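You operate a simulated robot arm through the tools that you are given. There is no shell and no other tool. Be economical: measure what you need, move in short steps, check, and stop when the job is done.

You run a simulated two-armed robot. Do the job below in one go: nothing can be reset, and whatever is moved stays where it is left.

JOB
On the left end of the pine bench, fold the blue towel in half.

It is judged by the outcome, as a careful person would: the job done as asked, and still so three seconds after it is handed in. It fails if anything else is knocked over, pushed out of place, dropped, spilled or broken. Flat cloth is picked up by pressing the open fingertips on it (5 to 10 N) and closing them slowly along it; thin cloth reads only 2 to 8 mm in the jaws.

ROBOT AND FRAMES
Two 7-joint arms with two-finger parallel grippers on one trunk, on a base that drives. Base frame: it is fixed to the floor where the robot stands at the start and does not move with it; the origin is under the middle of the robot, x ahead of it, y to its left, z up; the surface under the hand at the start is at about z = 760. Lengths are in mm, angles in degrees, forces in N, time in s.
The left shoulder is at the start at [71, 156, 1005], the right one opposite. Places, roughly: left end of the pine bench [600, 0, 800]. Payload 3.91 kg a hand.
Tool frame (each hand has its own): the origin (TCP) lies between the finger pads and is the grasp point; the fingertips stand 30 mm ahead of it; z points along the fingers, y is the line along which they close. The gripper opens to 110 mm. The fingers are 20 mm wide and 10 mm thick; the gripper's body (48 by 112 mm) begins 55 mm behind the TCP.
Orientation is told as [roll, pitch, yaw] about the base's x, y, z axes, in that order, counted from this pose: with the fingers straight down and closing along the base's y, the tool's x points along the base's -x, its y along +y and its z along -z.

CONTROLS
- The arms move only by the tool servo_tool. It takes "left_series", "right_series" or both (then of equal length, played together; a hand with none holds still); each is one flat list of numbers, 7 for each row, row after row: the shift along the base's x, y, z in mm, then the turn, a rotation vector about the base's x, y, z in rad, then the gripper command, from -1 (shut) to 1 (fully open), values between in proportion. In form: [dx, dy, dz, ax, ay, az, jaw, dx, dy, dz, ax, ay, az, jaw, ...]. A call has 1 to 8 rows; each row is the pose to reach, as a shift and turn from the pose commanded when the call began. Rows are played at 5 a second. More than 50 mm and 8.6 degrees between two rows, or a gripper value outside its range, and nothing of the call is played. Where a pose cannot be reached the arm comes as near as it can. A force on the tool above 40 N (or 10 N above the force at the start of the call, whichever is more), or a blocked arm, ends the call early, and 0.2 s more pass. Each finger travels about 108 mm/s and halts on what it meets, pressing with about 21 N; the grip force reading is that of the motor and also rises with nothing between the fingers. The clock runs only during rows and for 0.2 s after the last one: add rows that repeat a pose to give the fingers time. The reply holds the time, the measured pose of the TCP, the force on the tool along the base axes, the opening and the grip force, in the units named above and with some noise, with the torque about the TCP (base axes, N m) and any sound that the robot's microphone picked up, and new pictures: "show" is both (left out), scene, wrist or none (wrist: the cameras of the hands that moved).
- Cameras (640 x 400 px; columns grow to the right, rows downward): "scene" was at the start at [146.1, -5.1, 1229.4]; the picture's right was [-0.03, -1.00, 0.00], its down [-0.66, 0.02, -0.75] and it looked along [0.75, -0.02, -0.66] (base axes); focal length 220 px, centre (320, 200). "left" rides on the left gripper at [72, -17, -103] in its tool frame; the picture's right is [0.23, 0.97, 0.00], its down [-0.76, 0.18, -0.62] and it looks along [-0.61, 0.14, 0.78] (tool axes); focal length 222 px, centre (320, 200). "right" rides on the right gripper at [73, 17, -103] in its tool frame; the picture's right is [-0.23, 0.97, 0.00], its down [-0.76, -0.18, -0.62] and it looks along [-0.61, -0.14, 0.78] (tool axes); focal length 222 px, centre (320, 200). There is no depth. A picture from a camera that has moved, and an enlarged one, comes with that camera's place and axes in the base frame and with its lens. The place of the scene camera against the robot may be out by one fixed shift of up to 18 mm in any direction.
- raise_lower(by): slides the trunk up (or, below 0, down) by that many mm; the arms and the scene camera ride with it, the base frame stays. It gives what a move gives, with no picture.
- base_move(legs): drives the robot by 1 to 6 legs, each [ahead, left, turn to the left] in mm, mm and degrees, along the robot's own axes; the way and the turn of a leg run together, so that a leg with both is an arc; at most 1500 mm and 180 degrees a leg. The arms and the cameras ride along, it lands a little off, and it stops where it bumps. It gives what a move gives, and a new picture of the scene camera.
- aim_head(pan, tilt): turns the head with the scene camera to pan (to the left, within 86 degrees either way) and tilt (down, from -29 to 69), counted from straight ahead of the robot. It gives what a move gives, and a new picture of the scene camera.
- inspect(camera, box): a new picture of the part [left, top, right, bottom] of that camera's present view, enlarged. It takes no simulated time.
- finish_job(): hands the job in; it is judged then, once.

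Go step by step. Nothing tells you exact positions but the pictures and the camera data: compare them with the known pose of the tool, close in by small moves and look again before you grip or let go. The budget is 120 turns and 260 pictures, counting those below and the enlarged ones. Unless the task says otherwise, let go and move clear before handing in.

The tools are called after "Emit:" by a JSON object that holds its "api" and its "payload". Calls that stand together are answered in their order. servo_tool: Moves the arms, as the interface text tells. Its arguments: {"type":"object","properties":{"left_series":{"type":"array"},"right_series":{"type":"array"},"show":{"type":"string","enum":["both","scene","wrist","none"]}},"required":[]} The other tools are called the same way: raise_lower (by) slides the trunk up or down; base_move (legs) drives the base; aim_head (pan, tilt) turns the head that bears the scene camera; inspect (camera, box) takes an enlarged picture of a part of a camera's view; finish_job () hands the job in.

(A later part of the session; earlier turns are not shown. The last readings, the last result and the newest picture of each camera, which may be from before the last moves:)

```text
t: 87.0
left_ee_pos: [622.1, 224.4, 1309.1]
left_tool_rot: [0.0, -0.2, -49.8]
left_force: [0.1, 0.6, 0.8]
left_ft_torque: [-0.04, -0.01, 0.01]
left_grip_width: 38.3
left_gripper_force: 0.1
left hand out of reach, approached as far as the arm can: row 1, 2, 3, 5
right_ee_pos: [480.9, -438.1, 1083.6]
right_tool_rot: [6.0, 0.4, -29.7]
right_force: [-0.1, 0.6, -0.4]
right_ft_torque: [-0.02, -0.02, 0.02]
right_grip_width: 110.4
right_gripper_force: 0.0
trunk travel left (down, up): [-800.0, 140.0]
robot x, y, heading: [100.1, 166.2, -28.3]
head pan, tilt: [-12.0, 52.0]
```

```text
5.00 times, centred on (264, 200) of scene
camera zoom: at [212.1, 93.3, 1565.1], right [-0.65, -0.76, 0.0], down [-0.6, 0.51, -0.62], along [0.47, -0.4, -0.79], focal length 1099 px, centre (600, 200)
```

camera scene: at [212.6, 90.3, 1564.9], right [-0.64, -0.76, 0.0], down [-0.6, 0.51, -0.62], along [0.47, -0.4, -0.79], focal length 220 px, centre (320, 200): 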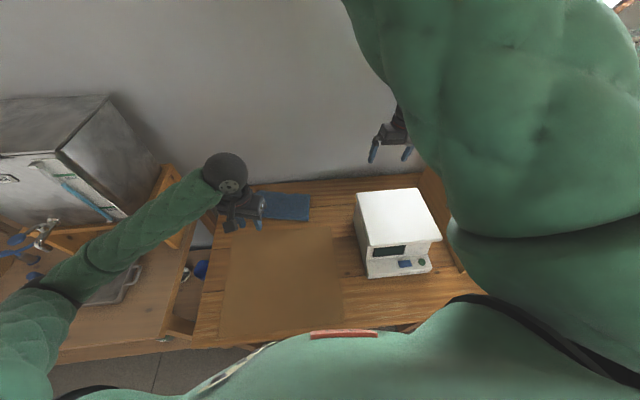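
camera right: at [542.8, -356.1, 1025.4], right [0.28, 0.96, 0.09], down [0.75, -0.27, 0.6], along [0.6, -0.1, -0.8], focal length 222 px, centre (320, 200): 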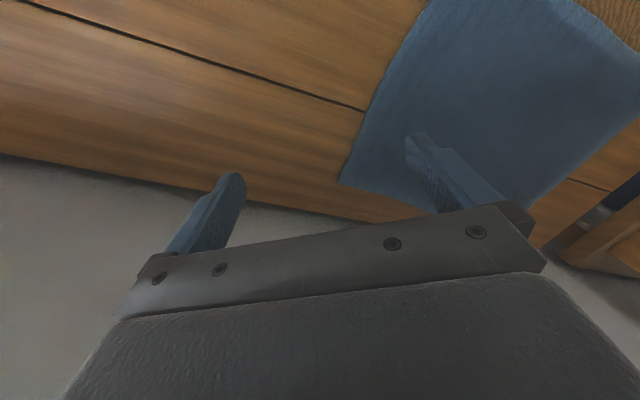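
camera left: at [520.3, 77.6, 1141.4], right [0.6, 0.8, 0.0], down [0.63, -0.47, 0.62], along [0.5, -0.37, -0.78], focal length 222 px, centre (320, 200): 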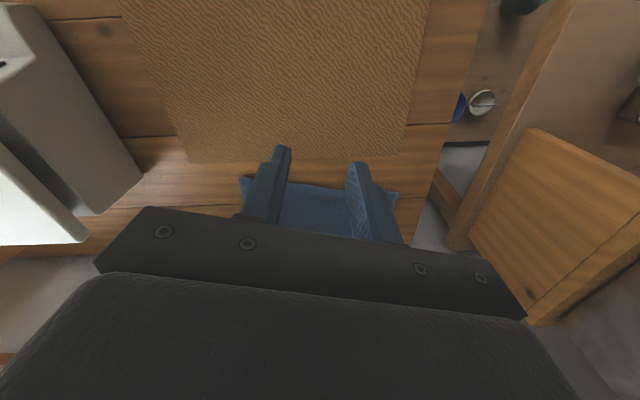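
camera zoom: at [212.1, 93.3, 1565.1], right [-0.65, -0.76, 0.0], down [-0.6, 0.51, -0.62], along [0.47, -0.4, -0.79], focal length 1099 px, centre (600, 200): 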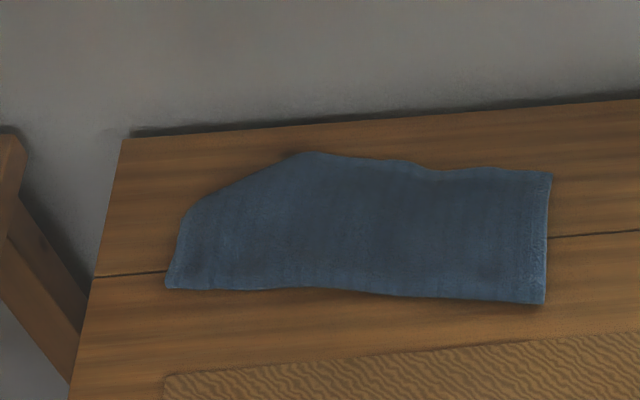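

Nearly there: only the far-left corner is tucked under, a triangle of about 50 x 85 mm. I'll lift gently at that diagonal so the tucked corner drops free, then lay it down moving inward. First the approach.

Emit:
{"api": "servo_tool", "payload": {"left_series": [18, -25, -25, 0, 0, 0.1, -0.2, 36, -50, -50, 0, 0, 0.2, -0.2, 54, -75, -75, 0, 0, 0.3, -0.2, 72, -100, -100, 0, 0, 0.4, -0.2, 90, -125, -125, 0, 0, 0.5, -0.2, 108, -150, -150, 0, 0, 0.6, -0.2, 130, -175, -178, 0, 0, 0.7, -0.2, 150, -200, -206, 0, 0, 0.8, -0.2], "show": "none"}}

Emit:
{"api": "servo_tool", "payload": {"left_series": [20, -15, -30, 0, 0, 0.03, -0.2, 40, -30, -60, 0, 0, 0.06, -0.2, 60, -45, -90, 0, 0, 0.06, -0.2, 80, -60, -120, 0, 0, 0.06, -0.2, 100, -72, -150, 0, 0, 0.06, -0.2, 115, -82, -185, 0, 0, 0.06, -0.2, 115, -84, -205, 0, 0, 0.06, -0.2], "show": "wrist"}}

```text
t: 88.8
left_ee_pos: [775.9, 20.4, 1102.7]
left_tool_rot: [0.1, -0.1, -3.6]
left_force: [0.0, 0.3, 0.0]
left_ft_torque: [-0.02, 0.0, 0.0]
left_grip_width: 44.1
left_gripper_force: 0.1
right_ee_pos: [482.4, -440.6, 1082.9]
right_tool_rot: [6.2, 0.5, -29.6]
right_force: [0.1, -0.4, -0.6]
right_ft_torque: [0.0, 0.02, -0.02]
right_grip_width: 109.9
right_gripper_force: 0.0
trunk travel left (down, up): [-800.0, 140.0]
robot x, y, heading: [102.3, 166.8, -28.4]
head pan, tilt: [-12.0, 52.0]
```

```text
t: 90.4
left_ee_pos: [889.8, -63.1, 895.3]
left_tool_rot: [0.1, -0.2, -0.4]
left_force: [-0.4, -0.2, -0.2]
left_ft_torque: [0.03, -0.02, -0.03]
left_grip_width: 43.8
left_gripper_force: 0.0
right_ee_pos: [482.0, -439.9, 1084.3]
right_tool_rot: [6.1, 0.5, -29.6]
right_force: [-0.1, -0.4, 0.5]
right_ft_torque: [-0.03, -0.02, -0.04]
right_grip_width: 110.0
right_gripper_force: 0.0
trunk travel left (down, up): [-800.0, 140.0]
robot x, y, heading: [99.6, 165.7, -28.2]
head pan, tilt: [-12.0, 52.0]
camera left: at [816.3, -79.6, 999.2], right [-0.22, 0.98, 0.0], down [0.76, 0.17, 0.63], along [0.61, 0.14, -0.78], focal length 222 px, centre (320, 200)
```

left: 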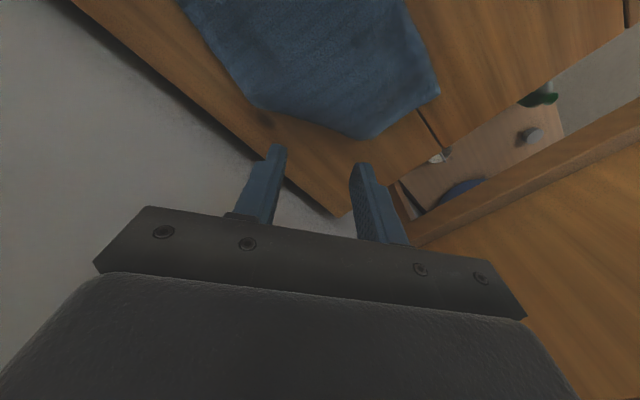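

Positions agree, with the diagonal running from (899,-2) to (894,-133). I'll press and pinch at its middle.

Emit:
{"api": "servo_tool", "payload": {"left_series": [-7, -4, -40, 0, 0, 0, -0.2, -7, -4, -75, 0, 0, 0, -0.2, -7, -4, -92, 0, 0, 0, -0.2, -7, -4, -97, 0, 0, 0, -0.2, -7, -4, -99, 0, 0, 0, -0.2], "show": "wrist"}}

```text
t: 91.6
left_ee_pos: [882.0, -67.6, 797.6]
left_tool_rot: [-0.1, -0.2, -0.3]
left_force: [1.5, 0.1, 4.7]
left_ft_torque: [0.07, 0.01, -0.05]
left_grip_width: 44.0
left_gripper_force: 0.0
right_ee_pos: [483.4, -438.7, 1082.9]
right_tool_rot: [6.2, 0.5, -29.6]
right_force: [-0.2, 0.6, -0.2]
right_ft_torque: [0.0, -0.02, -0.04]
right_grip_width: 110.0
right_gripper_force: 0.0
trunk travel left (down, up): [-800.0, 140.0]
robot x, y, heading: [97.0, 162.4, -28.1]
head pan, tilt: [-12.0, 52.0]
camera left: at [809.3, -83.1, 902.5], right [-0.22, 0.98, 0.0], down [0.76, 0.17, 0.63], along [0.61, 0.14, -0.78], focal length 222 px, centre (320, 200)
```

left: 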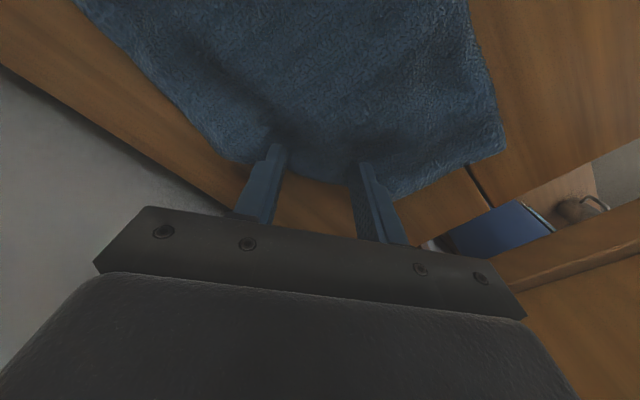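

Emit:
{"api": "servo_tool", "payload": {"left_series": [-4, 0, -1, 0, 0, 0, -0.2, -4, 0, -1.5, 0, 0, 0, -0.35, -4, 0, -1.5, 0, 0, 0, -0.5, -4, 0, -1.5, 0, 0, 0, -0.65, -4, 0, -1.5, 0, 0, 0, -0.8, -4, 0, -1.5, 0, 0, 0, -1, -4, 0, -1.5, 0, 0, 0, -1], "show": "none"}}

Emit:
{"api": "servo_tool", "payload": {"left_series": [0, 0, 25, 0, 0, 0, -1, 3, 0, 50, 0, 0, 0, -1, 8, 0, 70, 0, 0, 0, -1, 14, 0, 75, 0, 0, 0, -1, 14, 0, 75, 0, 0, 0, -1], "show": "both"}}

Emit:
{"api": "inspect", "payload": {"camera": "scene", "box": [200, 150, 328, 230]}}

```text
t: 93.2
left_ee_pos: [877.2, -65.9, 797.2]
left_tool_rot: [0.1, -0.2, -0.4]
left_force: [0.6, 1.0, 9.8]
left_ft_torque: [0.09, 0.04, -0.01]
left_grip_width: 9.6
left_gripper_force: 21.3
right_ee_pos: [482.2, -440.3, 1083.1]
right_tool_rot: [6.2, 0.5, -29.6]
right_force: [0.3, 0.0, -0.2]
right_ft_torque: [-0.02, -0.01, 0.03]
right_grip_width: 110.1
right_gripper_force: 0.1
trunk travel left (down, up): [-800.0, 140.0]
robot x, y, heading: [97.8, 163.7, -27.9]
head pan, tilt: [-12.0, 52.0]
```

```text
t: 94.4
left_ee_pos: [892.7, -67.9, 872.6]
left_tool_rot: [0.2, -0.1, -0.3]
left_force: [0.3, 0.1, 0.0]
left_ft_torque: [-0.01, 0.02, 0.01]
left_grip_width: 9.1
left_gripper_force: 21.0
right_ee_pos: [482.8, -440.1, 1083.0]
right_tool_rot: [6.2, 0.5, -29.6]
right_force: [-0.4, -0.3, -0.7]
right_ft_torque: [-0.01, -0.02, 0.0]
right_grip_width: 109.9
right_gripper_force: 0.1
trunk travel left (down, up): [-800.0, 140.0]
robot x, y, heading: [97.3, 164.4, -28.1]
head pan, tilt: [-12.0, 52.0]
camera scene: at [213.4, 90.6, 1564.9], right [-0.64, -0.76, 0.0], down [-0.6, 0.51, -0.62], along [0.47, -0.4, -0.79], focal length 220 px, centre (320, 200)
camera left: at [820.2, -82.8, 975.7], right [-0.22, 0.98, 0.0], down [0.76, 0.17, 0.63], along [0.61, 0.14, -0.78], focal length 222 px, centre (320, 200)
```

scene: 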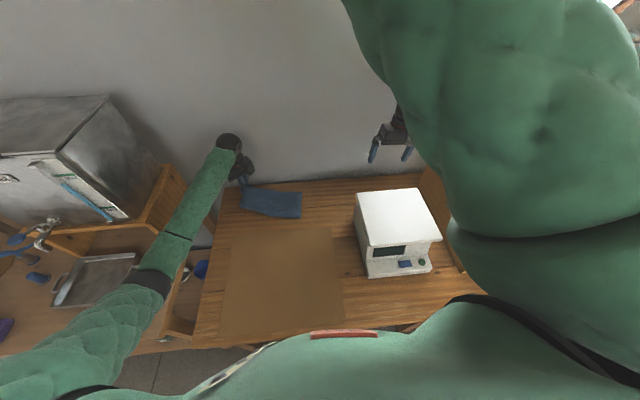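
left: 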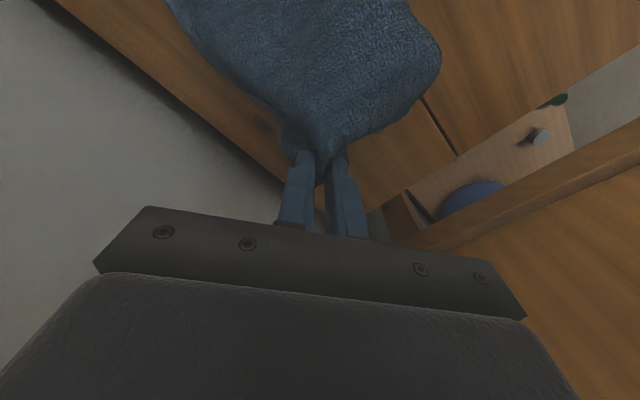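

```text
5.00 times, centred on (264, 190) of scene
camera zoom: at [213.4, 90.6, 1564.9], right [-0.64, -0.76, 0.0], down [-0.6, 0.51, -0.62], along [0.47, -0.4, -0.79], focal length 1099 px, centre (600, 250)
```

zoom: 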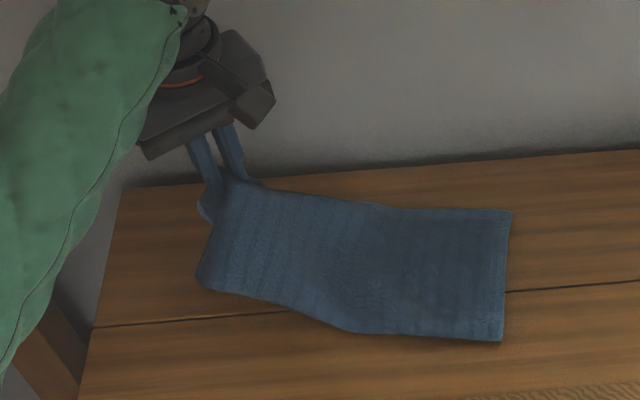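

The tucked corner has dropped free and hangs outward. I'll lay it down with an inward motion so it trails flat.

Emit:
{"api": "servo_tool", "payload": {"left_series": [10, 0, -12, 0, 0, 0, -1, 16, 0, -28, 0, 0, 0, -1, 12, 0, -42, 0, 0, 0, -1, 3, 0, -54, 0, 0, 0, -1, -7, 0, -64, 0, 0, 0, -1, -16, 1, -71, 0, 0, 0, -1, -20, 1, -74, 0, 0, 0, -1], "show": "wrist"}}

Emit:
{"api": "servo_tool", "payload": {"left_series": [0, 0, 0, 0, 0, 0, -0.88, 0, 0, 0, 0, 0, 0, -0.75, 0, 0, 0, 0, 0, 0, -0.6, 0, 0, 0, 0, 0, 0, -0.4, 0, 0, 20, 0, 0, 0, -0.3, 0, 0, 60, 0, 0, 0, -0.3, 0, 0, 100, 0, 0, 0, -0.3], "show": "wrist"}}

```text
t: 96.0
left_ee_pos: [872.1, -67.0, 799.3]
left_tool_rot: [0.0, -0.2, -0.4]
left_force: [3.0, 0.6, 7.6]
left_ft_torque: [0.03, -0.07, -0.05]
left_grip_width: 8.8
left_gripper_force: 21.1
right_ee_pos: [482.0, -440.0, 1082.5]
right_tool_rot: [6.2, 0.5, -29.6]
right_force: [-0.9, -0.7, 0.9]
right_ft_torque: [0.01, 0.01, -0.02]
right_grip_width: 109.8
right_gripper_force: 0.0
trunk travel left (down, up): [-800.0, 140.0]
robot x, y, heading: [100.6, 163.6, -28.0]
head pan, tilt: [-12.0, 52.0]
camera left: at [799.3, -82.2, 903.0], right [-0.22, 0.98, 0.0], down [0.76, 0.17, 0.63], along [0.61, 0.14, -0.78], focal length 222 px, centre (320, 200)
```

left: 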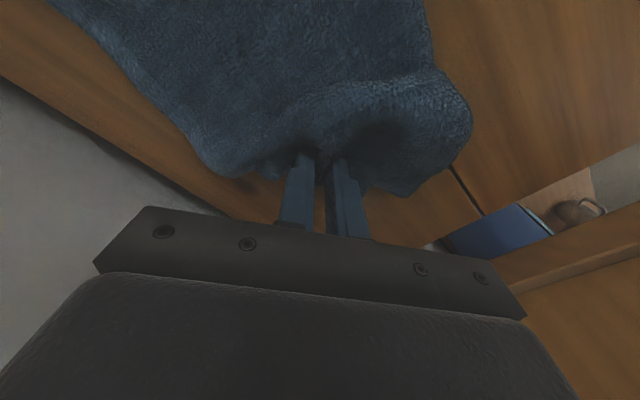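

```text
t: 97.6
left_ee_pos: [872.0, -65.3, 896.4]
left_tool_rot: [0.1, -0.1, -0.4]
left_force: [-0.6, 0.2, 0.5]
left_ft_torque: [0.0, -0.01, -0.02]
left_grip_width: 38.3
left_gripper_force: 0.0
right_ee_pos: [481.5, -439.9, 1082.6]
right_tool_rot: [6.2, 0.5, -29.6]
right_force: [-0.5, -0.1, -0.1]
right_ft_torque: [0.02, 0.04, 0.0]
right_grip_width: 109.8
right_gripper_force: 0.0
trunk travel left (down, up): [-800.0, 140.0]
robot x, y, heading: [104.7, 165.0, -28.0]
head pan, tilt: [-12.0, 52.0]
camera left: at [799.3, -81.2, 1000.5], right [-0.22, 0.98, 0.0], down [0.76, 0.17, 0.63], along [0.61, 0.14, -0.78], focal length 222 px, centre (320, 200)
```

left: 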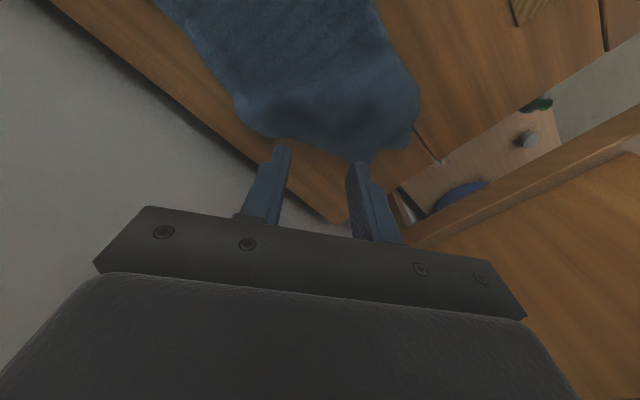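

Emit:
{"api": "servo_tool", "payload": {"left_series": [-20, 20, 35, 0, 0, 0, -0.3, -40, 40, 70, 0, 0, 0, -0.3, -60, 65, 100, 0, 0, 0, -0.3, -80, 90, 130, 0, 0, 0, -0.3, -100, 115, 160, 0, 0, 0, -0.3, -120, 140, 190, 0, 0, 0, -0.3, -140, 165, 220, 0, 0, 0, -0.3, -160, 190, 250, 0, 0, 0, -0.3], "show": "none"}}

Emit:
{"api": "inspect", "payload": {"camera": "scene", "box": [200, 160, 328, 240]}}

```text
t: 99.4
left_ee_pos: [712.0, 123.4, 1151.3]
left_tool_rot: [0.0, 0.0, -0.4]
left_force: [-0.4, 0.4, -0.2]
left_ft_torque: [-0.01, -0.01, -0.01]
left_grip_width: 38.5
left_gripper_force: 0.0
right_ee_pos: [481.3, -439.5, 1083.5]
right_tool_rot: [6.1, 0.4, -29.6]
right_force: [-0.2, -1.0, 0.3]
right_ft_torque: [-0.05, -0.04, 0.01]
right_grip_width: 110.0
right_gripper_force: 0.1
trunk travel left (down, up): [-800.0, 140.0]
robot x, y, heading: [98.0, 164.0, -28.3]
head pan, tilt: [-12.0, 52.0]
```

```text
5.00 times, centred on (264, 200) of scene
camera zoom: at [212.2, 91.5, 1565.0], right [-0.64, -0.76, 0.0], down [-0.6, 0.51, -0.62], along [0.47, -0.4, -0.79], focal length 1099 px, centre (600, 200)
```

zoom: 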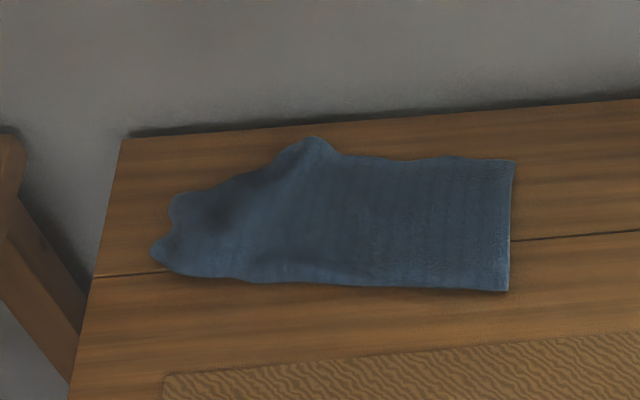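

The corner is still partly tucked and lumpy. I'll lift the left end by the crease corner F again, this time without any leftward drag while laying.

Emit:
{"api": "servo_tool", "payload": {"left_series": [20, -16, -31, 0, 0, -0.1, -0.2, 40, -32, -62, 0, 0, -0.2, -0.2, 60, -48, -93, 0, 0, -0.3, -0.2, 80, -64, -124, 0, 0, -0.4, -0.2, 100, -80, -155, 0, 0, -0.5, -0.2, 120, -96, -186, 0, 0, -0.6, -0.2, 140, -112, -217, 0, 0, -0.7, -0.2, 158, -125, -250, 0, 0, -0.8, -0.2], "show": "wrist"}}

Emit:
{"api": "inspect", "payload": {"camera": "left", "box": [160, 40, 480, 240]}}

```text
t: 101.2
left_ee_pos: [869.1, -0.9, 897.4]
left_tool_rot: [-0.1, -0.1, -46.5]
left_force: [-0.1, 0.1, -1.0]
left_ft_torque: [-0.01, 0.0, 0.0]
left_grip_width: 43.8
left_gripper_force: 0.0
right_ee_pos: [483.9, -439.4, 1082.3]
right_tool_rot: [6.2, 0.5, -29.6]
right_force: [-0.4, 0.0, 1.3]
right_ft_torque: [-0.02, 0.01, 0.06]
right_grip_width: 110.1
right_gripper_force: 0.0
trunk travel left (down, up): [-800.0, 140.0]
robot x, y, heading: [102.5, 162.4, -27.9]
head pan, tilt: [-12.0, 52.0]
camera left: at [807.5, 40.2, 1001.3], right [0.55, 0.84, 0.0], down [0.65, -0.43, 0.62], along [0.52, -0.34, -0.78], focal length 222 px, centre (320, 200)
```

left: 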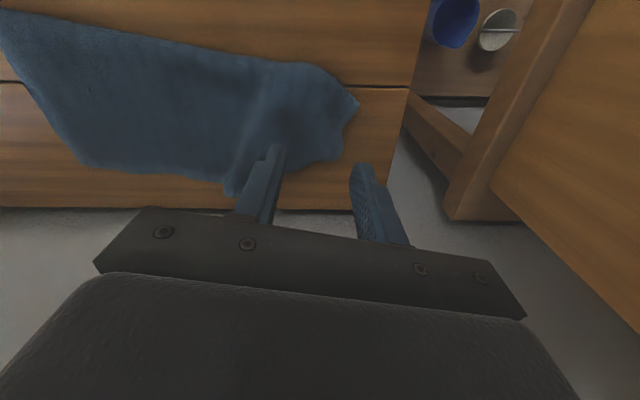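

```text
2.00 times, centred on (320, 140) of left
camera zoom: at [807.5, 40.2, 1001.3], right [0.55, 0.84, 0.0], down [0.65, -0.43, 0.62], along [0.52, -0.34, -0.78], focal length 444 px, centre (320, 320)
```

zoom: 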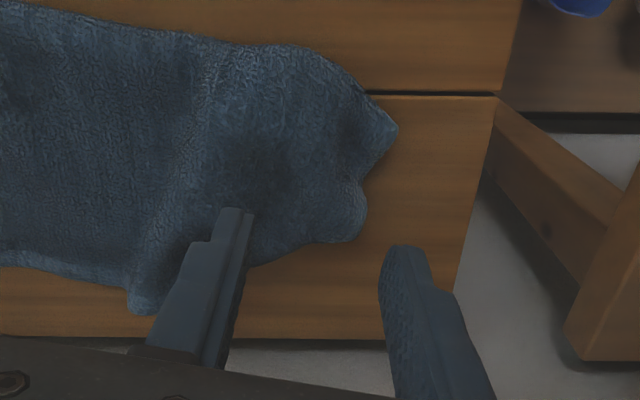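

The crease tip F sits at about (881,38) and the left edge is rumpled. I'll pinch near it, lift high and let the corners hang.

Emit:
{"api": "servo_tool", "payload": {"left_series": [-15, 7, -40, 0, 0, 0, -0.2, -15, 7, -75, 0, 0, 0, -0.2, -15, 7, -92, 0, 0, 0, -0.2, -15, 7, -99, 0, 0, 0, -0.2, -15, 7, -102.5, 0, 0, 0, -0.2, -15, 7, -102.5, 0, 0, 0, -0.2], "show": "wrist"}}

Emit:
{"api": "servo_tool", "payload": {"left_series": [0, 0, 0, 0, 0, 0, -0.35, 0, 0, 0, 0, 0, 0, -0.5, 0, 0, 0, 0, 0, 0, -0.65, 0, 0, 0, 0, 0, 0, -0.8, 0, 0, 0, 0, 0, 0, -1, 0, 0, 0, 0, 0, 0, -1], "show": "none"}}

Emit:
{"api": "servo_tool", "payload": {"left_series": [-6, -4, 35, 0, 0, 0, -1, -10, -8, 75, 0, 0, 0, -1, -14, -12, 110, 0, 0, 0, -1, -16, -16, 140, 0, 0, 0, -1, -16, -20, 155, 0, 0, 0, -1, -16, -20, 155, 0, 0, 0, -1], "show": "both"}}

Emit:
{"api": "inspect", "payload": {"camera": "scene", "box": [200, 140, 328, 220]}}

```text
t: 102.6
left_ee_pos: [855.0, 6.5, 797.8]
left_tool_rot: [0.1, -0.2, -46.2]
left_force: [-1.8, 0.3, 9.0]
left_ft_torque: [-0.13, 0.19, 0.0]
left_grip_width: 43.9
left_gripper_force: 0.3
right_ee_pos: [482.0, -439.8, 1083.6]
right_tool_rot: [6.2, 0.5, -29.6]
right_force: [-0.6, 0.6, -0.5]
right_ft_torque: [-0.01, 0.02, -0.03]
right_grip_width: 109.9
right_gripper_force: 0.1
trunk travel left (down, up): [-800.0, 140.0]
robot x, y, heading: [99.4, 163.2, -28.3]
head pan, tilt: [-12.0, 52.0]
camera left: at [791.4, 47.7, 901.3], right [0.55, 0.84, 0.0], down [0.65, -0.43, 0.63], along [0.52, -0.34, -0.78], focal length 222 px, centre (320, 200)
```

left: 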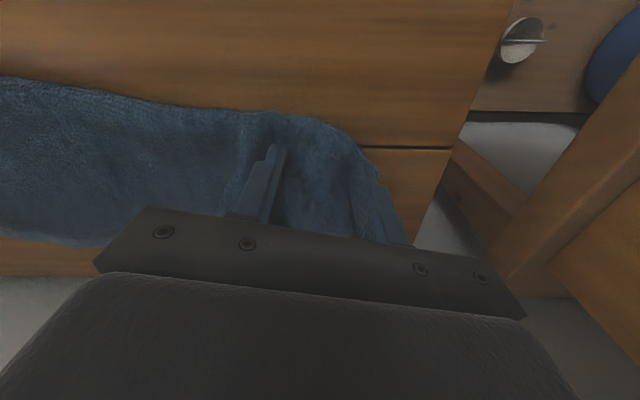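

```text
t: 104.0
left_ee_pos: [854.1, 5.4, 796.5]
left_tool_rot: [0.1, -0.1, -46.2]
left_force: [-0.7, 0.0, 7.6]
left_ft_torque: [-0.05, 0.04, 0.05]
left_grip_width: 9.5
left_gripper_force: 20.6
right_ee_pos: [483.5, -439.9, 1084.3]
right_tool_rot: [6.2, 0.6, -29.6]
right_force: [-0.5, -0.5, 0.0]
right_ft_torque: [-0.01, -0.02, 0.0]
right_grip_width: 110.2
right_gripper_force: 0.0
trunk travel left (down, up): [-800.0, 140.0]
robot x, y, heading: [99.8, 162.8, -28.1]
head pan, tilt: [-12.0, 52.0]
```

```text
t: 105.4
left_ee_pos: [838.4, -14.5, 950.2]
left_tool_rot: [0.1, -0.2, -46.2]
left_force: [-0.1, -1.1, 0.1]
left_ft_torque: [-0.01, 0.0, 0.01]
left_grip_width: 8.8
left_gripper_force: 20.8
right_ee_pos: [482.3, -438.9, 1083.6]
right_tool_rot: [6.2, 0.5, -29.5]
right_force: [0.7, -0.2, 0.5]
right_ft_torque: [0.02, -0.01, 0.0]
right_grip_width: 109.9
right_gripper_force: 0.0
trunk travel left (down, up): [-800.0, 140.0]
robot x, y, heading: [101.9, 168.2, -28.4]
head pan, tilt: [-12.0, 52.0]
camera scene: at [213.6, 90.8, 1564.9], right [-0.64, -0.76, 0.0], down [-0.6, 0.51, -0.62], along [0.47, -0.4, -0.79], focal length 220 px, centre (320, 200)
camera left: at [776.7, 27.3, 1054.2], right [0.55, 0.84, 0.0], down [0.65, -0.43, 0.62], along [0.52, -0.34, -0.78], focal length 222 px, centre (320, 200)
```

scene: 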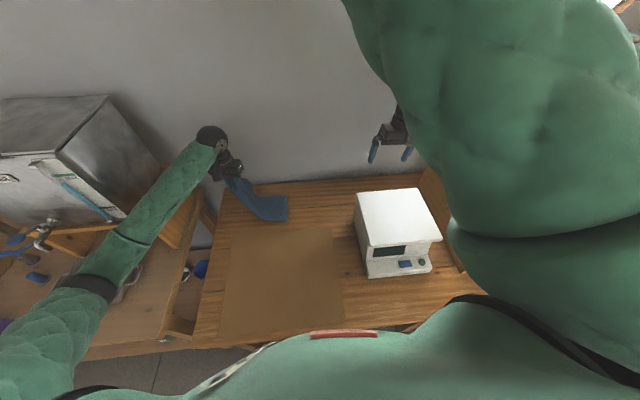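
left: 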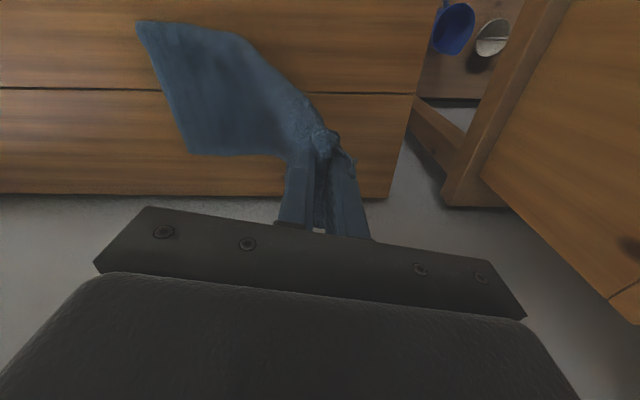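

```text
5.00 times, centred on (264, 180) of scene
camera zoom: at [213.6, 90.8, 1564.9], right [-0.64, -0.76, 0.0], down [-0.6, 0.51, -0.62], along [0.47, -0.4, -0.79], focal length 1099 px, centre (600, 300)
```

zoom: 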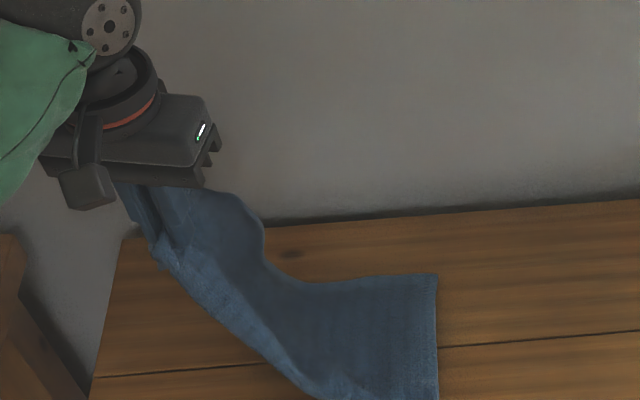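

Emit:
{"api": "inspect", "payload": {"camera": "left", "box": [140, 20, 400, 240]}}

Emit:
{"api": "aim_head", "payload": {"pan": 10, "tilt": 45}}

Emit:
{"api": "inspect", "payload": {"camera": "scene", "box": [240, 120, 420, 240]}}

```text
1.82 times, centred on (270, 130) of left
camera zoom: at [776.7, 27.3, 1054.2], right [0.55, 0.84, 0.0], down [0.65, -0.43, 0.62], along [0.52, -0.34, -0.78], focal length 404 px, centre (411, 327)
```

zoom: 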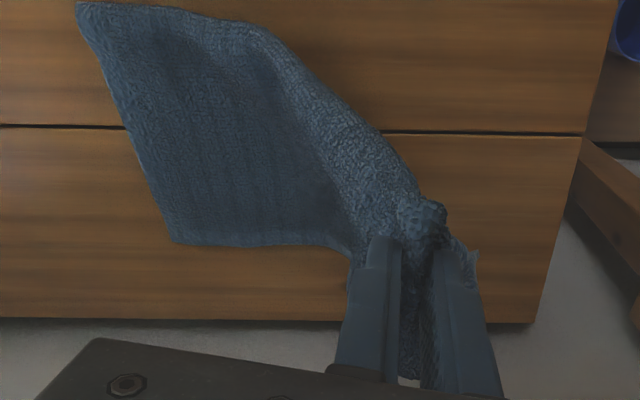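

```text
t: 106.3
left_ee_pos: [839.1, -14.2, 949.8]
left_tool_rot: [0.0, -0.1, -46.2]
left_force: [-0.2, 1.0, -1.3]
left_ft_torque: [0.02, -0.03, -0.01]
left_grip_width: 9.2
left_gripper_force: 20.9
right_ee_pos: [481.7, -440.7, 1084.0]
right_tool_rot: [6.2, 0.6, -29.6]
right_force: [-0.4, 0.5, 0.0]
right_ft_torque: [0.01, 0.02, -0.01]
right_grip_width: 109.8
right_gripper_force: 0.1
trunk travel left (down, up): [-800.0, 140.0]
robot x, y, heading: [100.0, 166.2, -28.1]
head pan, tilt: [10.0, 45.0]
camera scene: at [233.3, 113.5, 1574.4], right [-0.31, -0.95, 0.0], down [-0.67, 0.22, -0.71], along [0.67, -0.22, -0.71], focal length 220 px, centre (320, 200)
```

scene: 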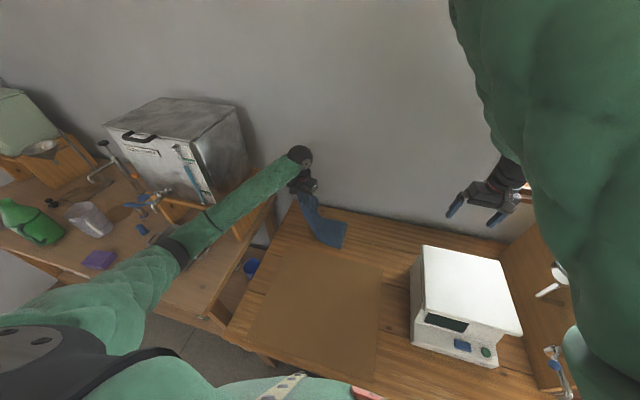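

```text
3.33 times, centred on (330, 180) of scene
camera zoom: at [233.3, 113.5, 1574.4], right [-0.31, -0.95, 0.0], down [-0.67, 0.22, -0.71], along [0.67, -0.22, -0.71], focal length 732 px, centre (287, 267)
```

zoom: 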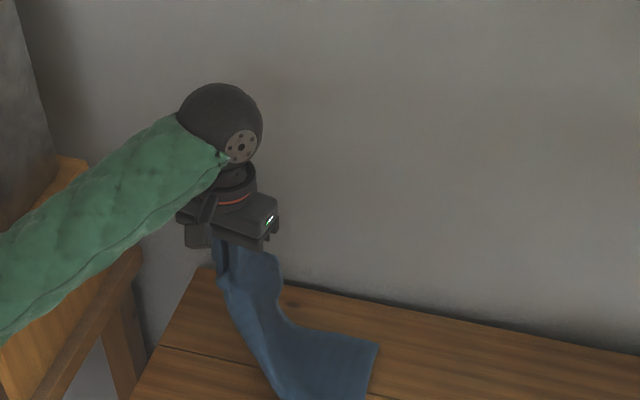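

The corners are still gathered rather than hanging. I'll swing outward, lay the end down in a full arc and release for another look.

Emit:
{"api": "servo_tool", "payload": {"left_series": [18, -19, 5, 0, 0, 0, -1, 36, -38, 0, 0, 0, 0, -1, 32, -34, -32, 0, 0, 0, -1, 22, -22, -65, 0, 0, 0, -1, 8, -7, -98, 0, 0, 0, -1, -7, 8, -128, 0, 0, 0, -1, -19, 20, -150, 0, 0, 0, -1], "show": "none"}}

Emit:
{"api": "servo_tool", "payload": {"left_series": [0, 0, 0, 0, 0, 0, -0.85, 0, 0, 0, 0, 0, 0, -0.7, 0, 0, 0, 0, 0, 0, -0.5, 0, 0, 15, 0, 0, 0, -0.4, 0, 0, 55, 0, 0, 0, -0.3, 0, 0, 100, 0, 0, 0, -0.3], "show": "wrist"}}

Emit:
{"api": "servo_tool", "payload": {"left_series": [-20, 20, 35, 0, 0, 0, -0.3, -40, 40, 70, 0, 0, 0, -0.3, -60, 65, 100, 0, 0, 0, -0.3, -80, 90, 130, 0, 0, 0, -0.3, -100, 115, 160, 0, 0, 0, -0.3, -115, 140, 190, 0, 0, 0, -0.3, -125, 165, 220, 0, 0, 0, -0.3], "show": "none"}}

Emit:
{"api": "aim_head", "payload": {"pan": -12, "tilt": 52}}

Emit:
{"api": "inspect", "payload": {"camera": "scene", "box": [200, 160, 328, 240]}}

```text
t: 107.9
left_ee_pos: [819.2, 4.3, 803.7]
left_tool_rot: [0.1, -0.5, -46.3]
left_force: [6.2, -3.5, 25.3]
left_ft_torque: [-0.31, -0.36, 0.05]
left_grip_width: 8.8
left_gripper_force: 21.4
right_ee_pos: [480.9, -440.0, 1084.5]
right_tool_rot: [6.1, 0.4, -29.6]
right_force: [-0.4, -0.2, -0.2]
right_ft_torque: [0.01, 0.03, -0.04]
right_grip_width: 109.7
right_gripper_force: 0.0
trunk travel left (down, up): [-800.0, 140.0]
robot x, y, heading: [97.5, 166.9, -28.3]
head pan, tilt: [10.0, 45.0]
```

```text
t: 109.3
left_ee_pos: [820.1, 5.3, 898.7]
left_tool_rot: [0.1, 0.0, -46.2]
left_force: [-0.8, 0.2, 0.0]
left_ft_torque: [0.04, -0.01, 0.02]
left_grip_width: 38.9
left_gripper_force: 0.1
right_ee_pos: [482.0, -440.6, 1083.0]
right_tool_rot: [6.2, 0.5, -29.6]
right_force: [0.1, 0.2, -0.1]
right_ft_torque: [-0.05, -0.02, -0.01]
right_grip_width: 110.0
right_gripper_force: 0.1
trunk travel left (down, up): [-800.0, 140.0]
robot x, y, heading: [104.4, 162.8, -28.2]
head pan, tilt: [10.0, 45.0]
camera left: at [757.4, 46.2, 1003.5], right [0.55, 0.84, 0.0], down [0.65, -0.43, 0.62], along [0.52, -0.34, -0.78], focal length 222 px, centre (320, 200)
```

left: 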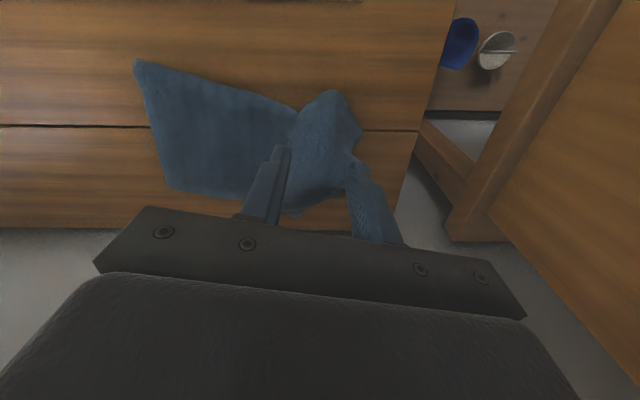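

```text
t: 110.9
left_ee_pos: [693.7, 171.4, 1120.9]
left_tool_rot: [0.0, -0.3, -46.4]
left_force: [-1.0, 0.6, 0.4]
left_ft_torque: [-0.06, -0.04, -0.02]
left_grip_width: 38.5
left_gripper_force: 0.1
right_ee_pos: [481.2, -438.8, 1083.3]
right_tool_rot: [6.3, 0.4, -29.5]
right_force: [0.2, -0.8, 0.0]
right_ft_torque: [0.01, -0.02, -0.02]
right_grip_width: 110.1
right_gripper_force: 0.1
trunk travel left (down, up): [-800.0, 140.0]
robot x, y, heading: [101.2, 165.4, -28.2]
head pan, tilt: [10.0, 45.0]
```

```text
t: 111.7
left_ee_pos: [694.1, 170.6, 1119.4]
left_tool_rot: [0.0, -0.1, -46.2]
left_force: [-0.4, 1.0, -0.3]
left_ft_torque: [-0.02, 0.02, -0.01]
left_grip_width: 38.3
left_gripper_force: 0.1
right_ee_pos: [482.1, -440.6, 1082.8]
right_tool_rot: [6.2, 0.5, -29.6]
right_force: [0.3, -0.3, 0.2]
right_ft_torque: [0.02, 0.01, 0.01]
right_grip_width: 110.0
right_gripper_force: 0.1
trunk travel left (down, up): [-800.0, 140.0]
robot x, y, heading: [99.6, 164.2, -28.3]
head pan, tilt: [-12.0, 52.0]
camera scene: at [213.7, 90.7, 1564.9], right [-0.64, -0.77, 0.0], down [-0.6, 0.51, -0.62], along [0.47, -0.4, -0.79], focal length 220 px, centre (320, 200)
```

scene: 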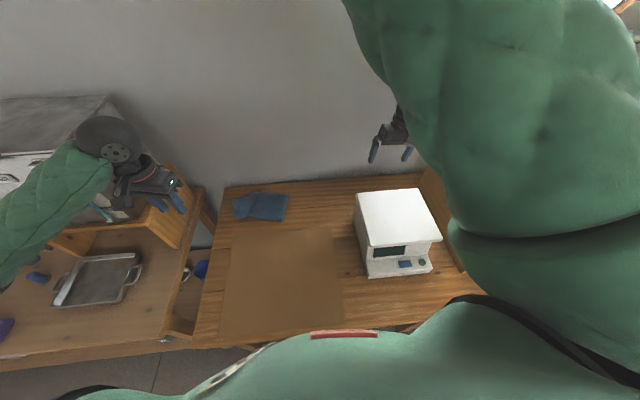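

```text
5.00 times, centred on (264, 200) of scene
camera zoom: at [213.7, 90.7, 1564.9], right [-0.64, -0.77, 0.0], down [-0.6, 0.51, -0.62], along [0.47, -0.4, -0.79], focal length 1099 px, centre (600, 200)
```

zoom: 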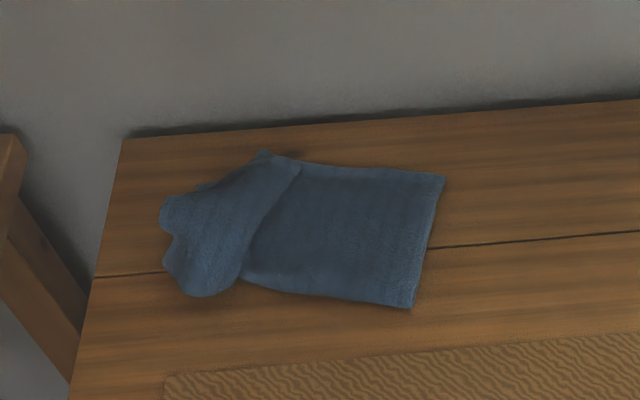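

The left end is bunched now and the right end was dragged left. Pulling the right end straight back to the right should smooth it out, as it did earlier. I'll approach the right edge's middle, turned to close across the towel.

Emit:
{"api": "servo_tool", "payload": {"left_series": [5, -29, -14, 0, 0, 0.14, -0.2, 10, -58, -28, 0, 0, 0.28, -0.2, 15, -87, -42, 0, 0, 0.42, -0.2, 20, -116, -56, 0, 0, 0.56, -0.2, 25, -145, -70, 0, 0, 0.7, -0.2, 30, -174, -84, 0, 0, 0.84, -0.2, 35, -203, -98, 0, 0, 0.98, -0.2, 40, -230, -110, 0, 0, 1.12, -0.2], "show": "none"}}

Emit:
{"api": "servo_tool", "payload": {"left_series": [4, -24, -30, 0, 0, 0.14, -0.2, 8, -48, -60, 0, 0, 0.28, -0.2, 12, -70, -90, 0, 0, 0.42, -0.2, 16, -90, -110, 0, 0, 0.43, -0.2], "show": "wrist"}}

```text
t: 113.5
left_ee_pos: [735.2, -58.9, 1010.4]
left_tool_rot: [0.1, -0.2, 18.1]
left_force: [0.3, -0.1, -0.5]
left_ft_torque: [0.01, -0.01, 0.01]
left_grip_width: 43.9
left_gripper_force: 0.0
right_ee_pos: [483.1, -439.8, 1081.8]
right_tool_rot: [6.2, 0.5, -29.6]
right_force: [-0.4, -0.4, 0.7]
right_ft_torque: [0.01, 0.02, -0.01]
right_grip_width: 109.7
right_gripper_force: 0.0
trunk travel left (down, up): [-800.0, 140.0]
robot x, y, heading: [103.5, 166.8, -28.1]
head pan, tilt: [-12.0, 52.0]
```

```text
t: 114.5
left_ee_pos: [751.5, -147.2, 899.1]
left_tool_rot: [0.1, -0.2, 42.5]
left_force: [0.1, 0.4, -0.5]
left_ft_torque: [0.01, -0.01, 0.01]
left_grip_width: 43.9
left_gripper_force: 0.0
right_ee_pos: [482.1, -440.0, 1082.1]
right_tool_rot: [6.3, 0.4, -29.5]
right_force: [-1.0, 0.5, 0.9]
right_ft_torque: [0.02, 0.0, -0.01]
right_grip_width: 109.8
right_gripper_force: 0.1
trunk travel left (down, up): [-800.0, 140.0]
robot x, y, heading: [100.0, 163.4, -28.0]
head pan, tilt: [-12.0, 52.0]
camera left: at [710.6, -210.1, 1003.2], right [-0.83, 0.56, 0.0], down [0.44, 0.64, 0.63], along [0.35, 0.52, -0.78], focal length 222 px, centre (320, 200)
```

left: 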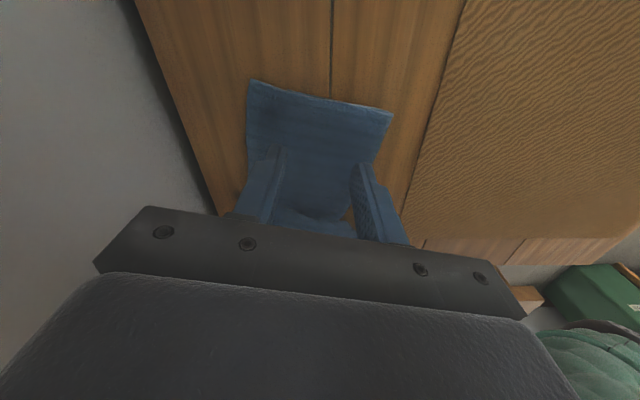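

Alignment is good. I'll pinch both layers at the right edge's middle.

Emit:
{"api": "servo_tool", "payload": {"left_series": [0, 0, -40, 0, 0, 0, -0.2, 0, 0, -80, 0, 0, 0, -0.2, 0, 0, -96, 0, 0, 0, -0.2, 0, 0, -101, 0, 0, 0, -0.2, 0, 0, -103.5, 0, 0, 0, -0.2, 0, 0, -104.5, 0, 0, 0, -0.2], "show": "none"}}

Emit:
{"api": "servo_tool", "payload": {"left_series": [0, 0, 0, 0, 0, 0, -0.35, 0, 0, 0, 0, 0, 0, -0.5, 0, 0, 0, 0, 0, 0, -0.65, 0, 0, 0, 0, 0, 0, -0.8, 0, 0, 0, 0, 0, 0, -1, 0, 0, 0, 0, 0, 0, -1], "show": "wrist"}}

```text
t: 115.9
left_ee_pos: [750.9, -149.3, 795.9]
left_tool_rot: [0.0, -0.1, 42.6]
left_force: [-0.9, 2.4, 7.5]
left_ft_torque: [0.05, 0.05, 0.03]
left_grip_width: 43.8
left_gripper_force: 0.1
right_ee_pos: [482.7, -440.7, 1083.7]
right_tool_rot: [6.3, 0.5, -29.6]
right_force: [-0.1, -0.1, 0.2]
right_ft_torque: [-0.02, 0.05, 0.02]
right_grip_width: 110.0
right_gripper_force: 0.1
trunk travel left (down, up): [-800.0, 140.0]
robot x, y, heading: [98.5, 166.0, -28.3]
head pan, tilt: [-12.0, 52.0]
```

```text
t: 117.3
left_ee_pos: [750.9, -149.2, 797.6]
left_tool_rot: [0.0, -0.1, 42.6]
left_force: [0.7, -0.8, 11.2]
left_ft_torque: [-0.04, -0.04, -0.04]
left_grip_width: 9.0
left_gripper_force: 20.5
right_ee_pos: [481.9, -439.0, 1083.8]
right_tool_rot: [6.2, 0.3, -29.6]
right_force: [0.2, -0.7, 0.0]
right_ft_torque: [0.04, 0.0, 0.04]
right_grip_width: 109.9
right_gripper_force: 0.1
trunk travel left (down, up): [-800.0, 140.0]
robot x, y, heading: [96.5, 165.2, -28.1]
head pan, tilt: [-12.0, 52.0]
camera left: at [708.8, -210.7, 900.1], right [-0.83, 0.56, 0.0], down [0.44, 0.64, 0.63], along [0.35, 0.52, -0.78], focal length 222 px, centre (320, 200)
```

left: 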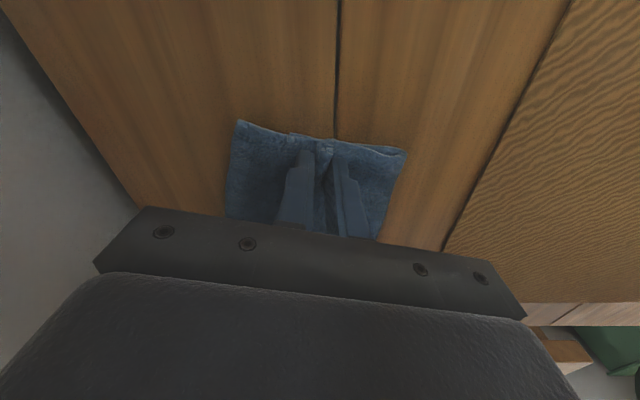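

Emit:
{"api": "servo_tool", "payload": {"left_series": [-4, -4, 20, 0, 0, 0, -1, -16, -15, 45, 0, 0, 0, -1, -30, -29, 60, 0, 0, 0, -1, -45, -43, 65, 0, 0, 0, -1, -60, -57, 60, 0, 0, 0, -1, -74, -70, 50, 0, 0, 0, -1], "show": "none"}}

Emit:
{"api": "inspect", "payload": {"camera": "scene", "box": [200, 150, 328, 230]}}

```text
t: 118.7
left_ee_pos: [675.1, -219.9, 845.6]
left_tool_rot: [0.1, 0.1, 42.6]
left_force: [0.1, -0.1, -0.1]
left_ft_torque: [-0.01, -0.03, 0.0]
left_grip_width: 8.1
left_gripper_force: 20.9
right_ee_pos: [481.9, -440.1, 1082.1]
right_tool_rot: [6.2, 0.5, -29.6]
right_force: [-0.4, 0.5, -0.3]
right_ft_torque: [-0.03, 0.0, 0.0]
right_grip_width: 110.2
right_gripper_force: 0.0
trunk travel left (down, up): [-800.0, 140.0]
robot x, y, heading: [98.8, 166.1, -27.8]
head pan, tilt: [-12.0, 52.0]
```

```text
5.00 times, centred on (264, 190) of scene
camera zoom: at [213.4, 90.3, 1564.9], right [-0.64, -0.76, 0.0], down [-0.6, 0.51, -0.62], along [0.47, -0.4, -0.79], focal length 1099 px, centre (600, 250)
```

zoom: 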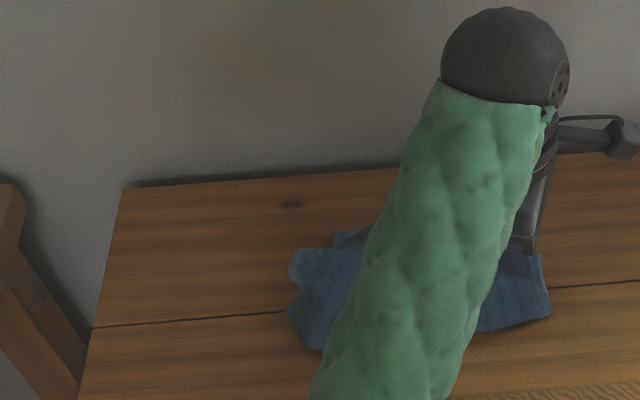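

Everything dragged along together, so the bunch stays. I'll lift the towel completely by this end so it hangs straight under gravity, then lay it down from its left end toward the right.

Emit:
{"api": "servo_tool", "payload": {"left_series": [5, 8, 45, 0, 0, 0, -1, 10, 15, 90, 0, 0, 0, -1, 20, 28, 130, 0, 0, 0, -1, 32, 46, 165, 0, 0, 0, -1, 46, 66, 200, 0, 0, 0, -1, 60, 88, 235, 0, 0, 0, -1, 76, 112, 270, 0, 0, 0.05, -1, 92, 136, 300, 0, 0, 0.1, -1], "show": "none"}}

Emit:
{"api": "servo_tool", "payload": {"left_series": [18, 26, 5, 0, 0, 0.05, -1, 36, 52, 10, 0, 0, 0.1, -1, 54, 78, 10, 0, 0, 0.1, -1, 72, 104, 10, 0, 0, 0.1, -1, 85, 125, 10, 0, 0, 0.1, -1, 85, 125, 10, 0, 0, 0.1, -1], "show": "both"}}

Emit:
{"api": "inspect", "payload": {"camera": "scene", "box": [180, 60, 340, 220]}}

```text
t: 120.5
left_ee_pos: [768.9, -85.6, 1144.9]
left_tool_rot: [0.0, -0.1, 48.3]
left_force: [-0.4, 0.1, -0.5]
left_ft_torque: [-0.05, -0.03, -0.1]
left_grip_width: 8.1
left_gripper_force: 21.0
right_ee_pos: [481.8, -439.8, 1084.1]
right_tool_rot: [6.1, 0.5, -29.5]
right_force: [-0.3, -0.7, 0.8]
right_ft_torque: [-0.01, 0.02, 0.0]
right_grip_width: 109.9
right_gripper_force: 0.1
trunk travel left (down, up): [-800.0, 140.0]
robot x, y, heading: [99.9, 166.7, -28.2]
head pan, tilt: [-12.0, 52.0]
```

```text
t: 122.1
left_ee_pos: [832.5, -39.2, 1150.0]
left_tool_rot: [0.3, 0.6, 47.4]
left_force: [-1.6, -0.6, 0.8]
left_ft_torque: [-0.02, -0.07, 0.02]
left_grip_width: 8.0
left_gripper_force: 21.8
right_ee_pos: [398.2, -497.0, 1057.1]
right_tool_rot: [9.4, 3.4, -40.5]
right_force: [0.1, 0.3, -0.1]
right_ft_torque: [-0.03, 0.03, 0.0]
right_grip_width: 110.1
right_gripper_force: 0.0
trunk travel left (down, up): [-800.0, 140.0]
robot x, y, heading: [118.7, 143.0, -32.8]
head pan, tilt: [-12.0, 52.0]
stopped in row 6 (left hand): the arm was blocked; the commanded pose is now the measured one
camera scene: at [167.7, 6.0, 1571.1], right [-0.7, -0.71, -0.05], down [-0.54, 0.58, -0.61], along [0.46, -0.41, -0.79], focal length 220 px, centre (320, 200)
camera left: at [797.0, -102.8, 1254.3], right [-0.87, 0.49, 0.01], down [0.39, 0.68, 0.62], along [0.3, 0.54, -0.79], focal length 222 px, centre (320, 200)
```

scene: 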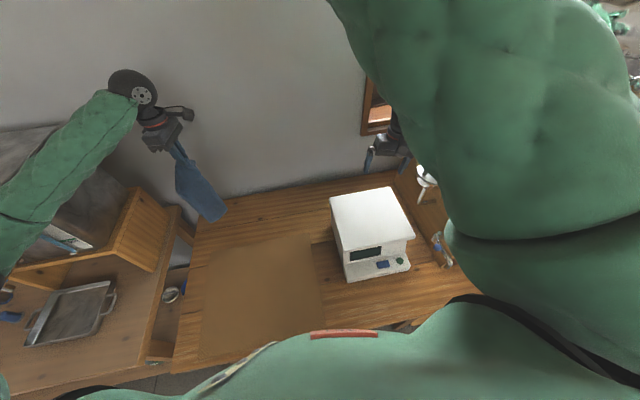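
left: 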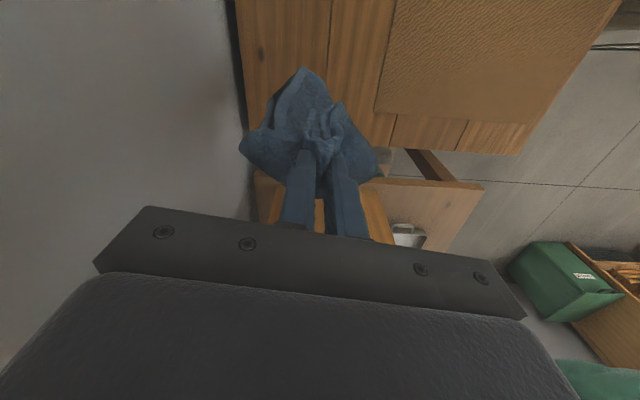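

```text
2.50 times, centred on (260, 140) of scene
camera zoom: at [167.7, 6.0, 1571.1], right [-0.7, -0.71, -0.05], down [-0.54, 0.58, -0.61], along [0.46, -0.41, -0.79], focal length 549 px, centre (470, 350)
```

zoom: 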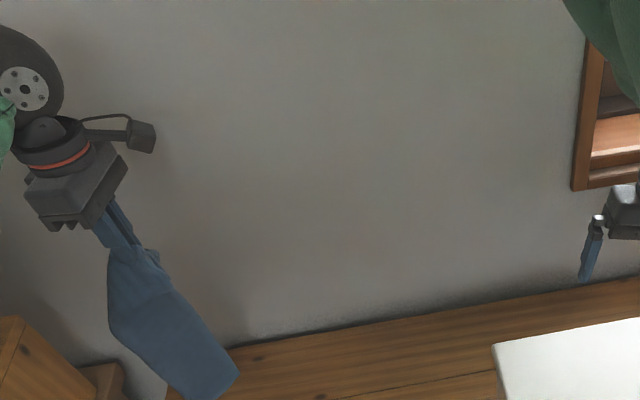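

The left forearm got blocked against the steel box and the robot was pushed aside. I'll back the arm off right away.

Emit:
{"api": "servo_tool", "payload": {"left_series": [-15, -20, 5, 0, 0, 0, -1, -32, -42, 5, 0, 0, 0, -1, -48, -62, 5, 0, 0, 0, -1, -60, -80, 5, 0, 0, 0, -1], "show": "scene"}}

```text
t: 123.3
left_ee_pos: [800.6, -7.0, 1153.3]
left_tool_rot: [-0.1, 1.0, 53.4]
left_force: [0.7, -0.1, -0.8]
left_ft_torque: [0.0, 0.04, -0.1]
left_grip_width: 7.7
left_gripper_force: 21.1
right_ee_pos: [483.9, -410.4, 1078.5]
right_tool_rot: [7.2, 0.9, -31.9]
right_force: [0.3, -0.4, 0.4]
right_ft_torque: [0.03, 0.03, 0.0]
right_grip_width: 110.1
right_gripper_force: 0.0
trunk travel left (down, up): [-800.0, 140.0]
robot x, y, heading: [117.8, 175.6, -27.8]
head pan, tilt: [-12.0, 52.0]
stopped in row 4 (left hand): the arm was blocked; the commanded pose is now the measured one
camera scene: at [207.6, 103.1, 1566.5], right [-0.64, -0.77, -0.01], down [-0.6, 0.5, -0.62], along [0.49, -0.39, -0.78], focal length 220 px, centre (320, 200)
```

scene: 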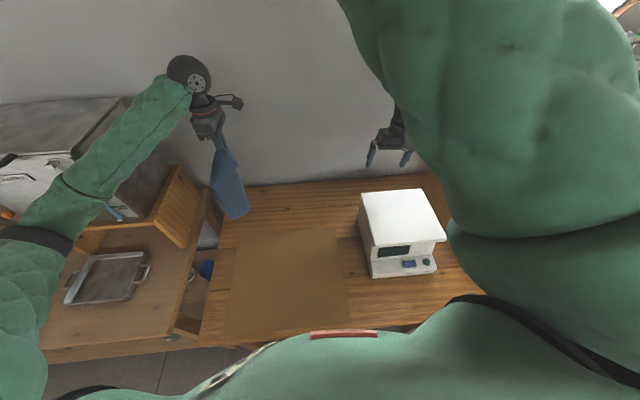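

Emit:
{"api": "servo_tool", "payload": {"left_series": [-12, -22, 0, 0, 0, 0, -1, -24, -44, 0, 0, 0, 0, -1, -36, -66, 0, 0, 0, 0, -1, -48, -88, 0, 0, 0, 0, -1], "show": "scene"}}

```text
t: 124.5
left_ee_pos: [790.7, -5.1, 1152.3]
left_tool_rot: [-0.4, 1.2, 58.2]
left_force: [1.7, 0.0, -1.9]
left_ft_torque: [-0.03, 0.02, -0.1]
left_grip_width: 8.1
left_gripper_force: 21.0
right_ee_pos: [549.3, -345.1, 1080.3]
right_tool_rot: [6.9, 1.1, -26.8]
right_force: [0.1, 0.2, 0.1]
right_ft_torque: [0.0, -0.04, 0.0]
right_grip_width: 110.0
right_gripper_force: 0.0
trunk travel left (down, up): [-800.0, 140.0]
robot x, y, heading: [130.6, 207.4, -22.5]
head pan, tilt: [-12.0, 52.0]
stopped in row 4 (left hand): the arm was blocked; the commanded pose is now the measured one
camera scene: at [230.5, 144.7, 1566.0], right [-0.57, -0.82, -0.01], down [-0.64, 0.45, -0.63], along [0.52, -0.35, -0.78], focal length 220 px, centre (320, 200)
```

scene: 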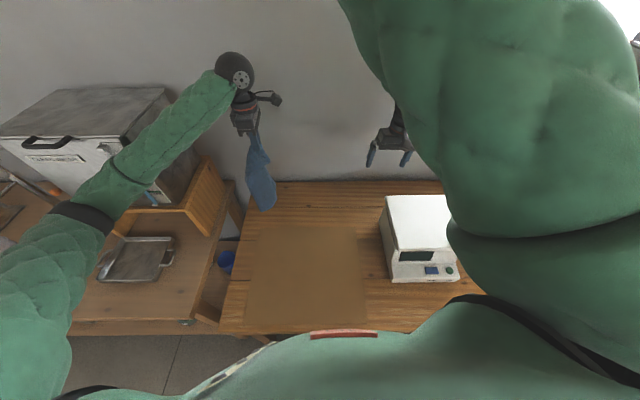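

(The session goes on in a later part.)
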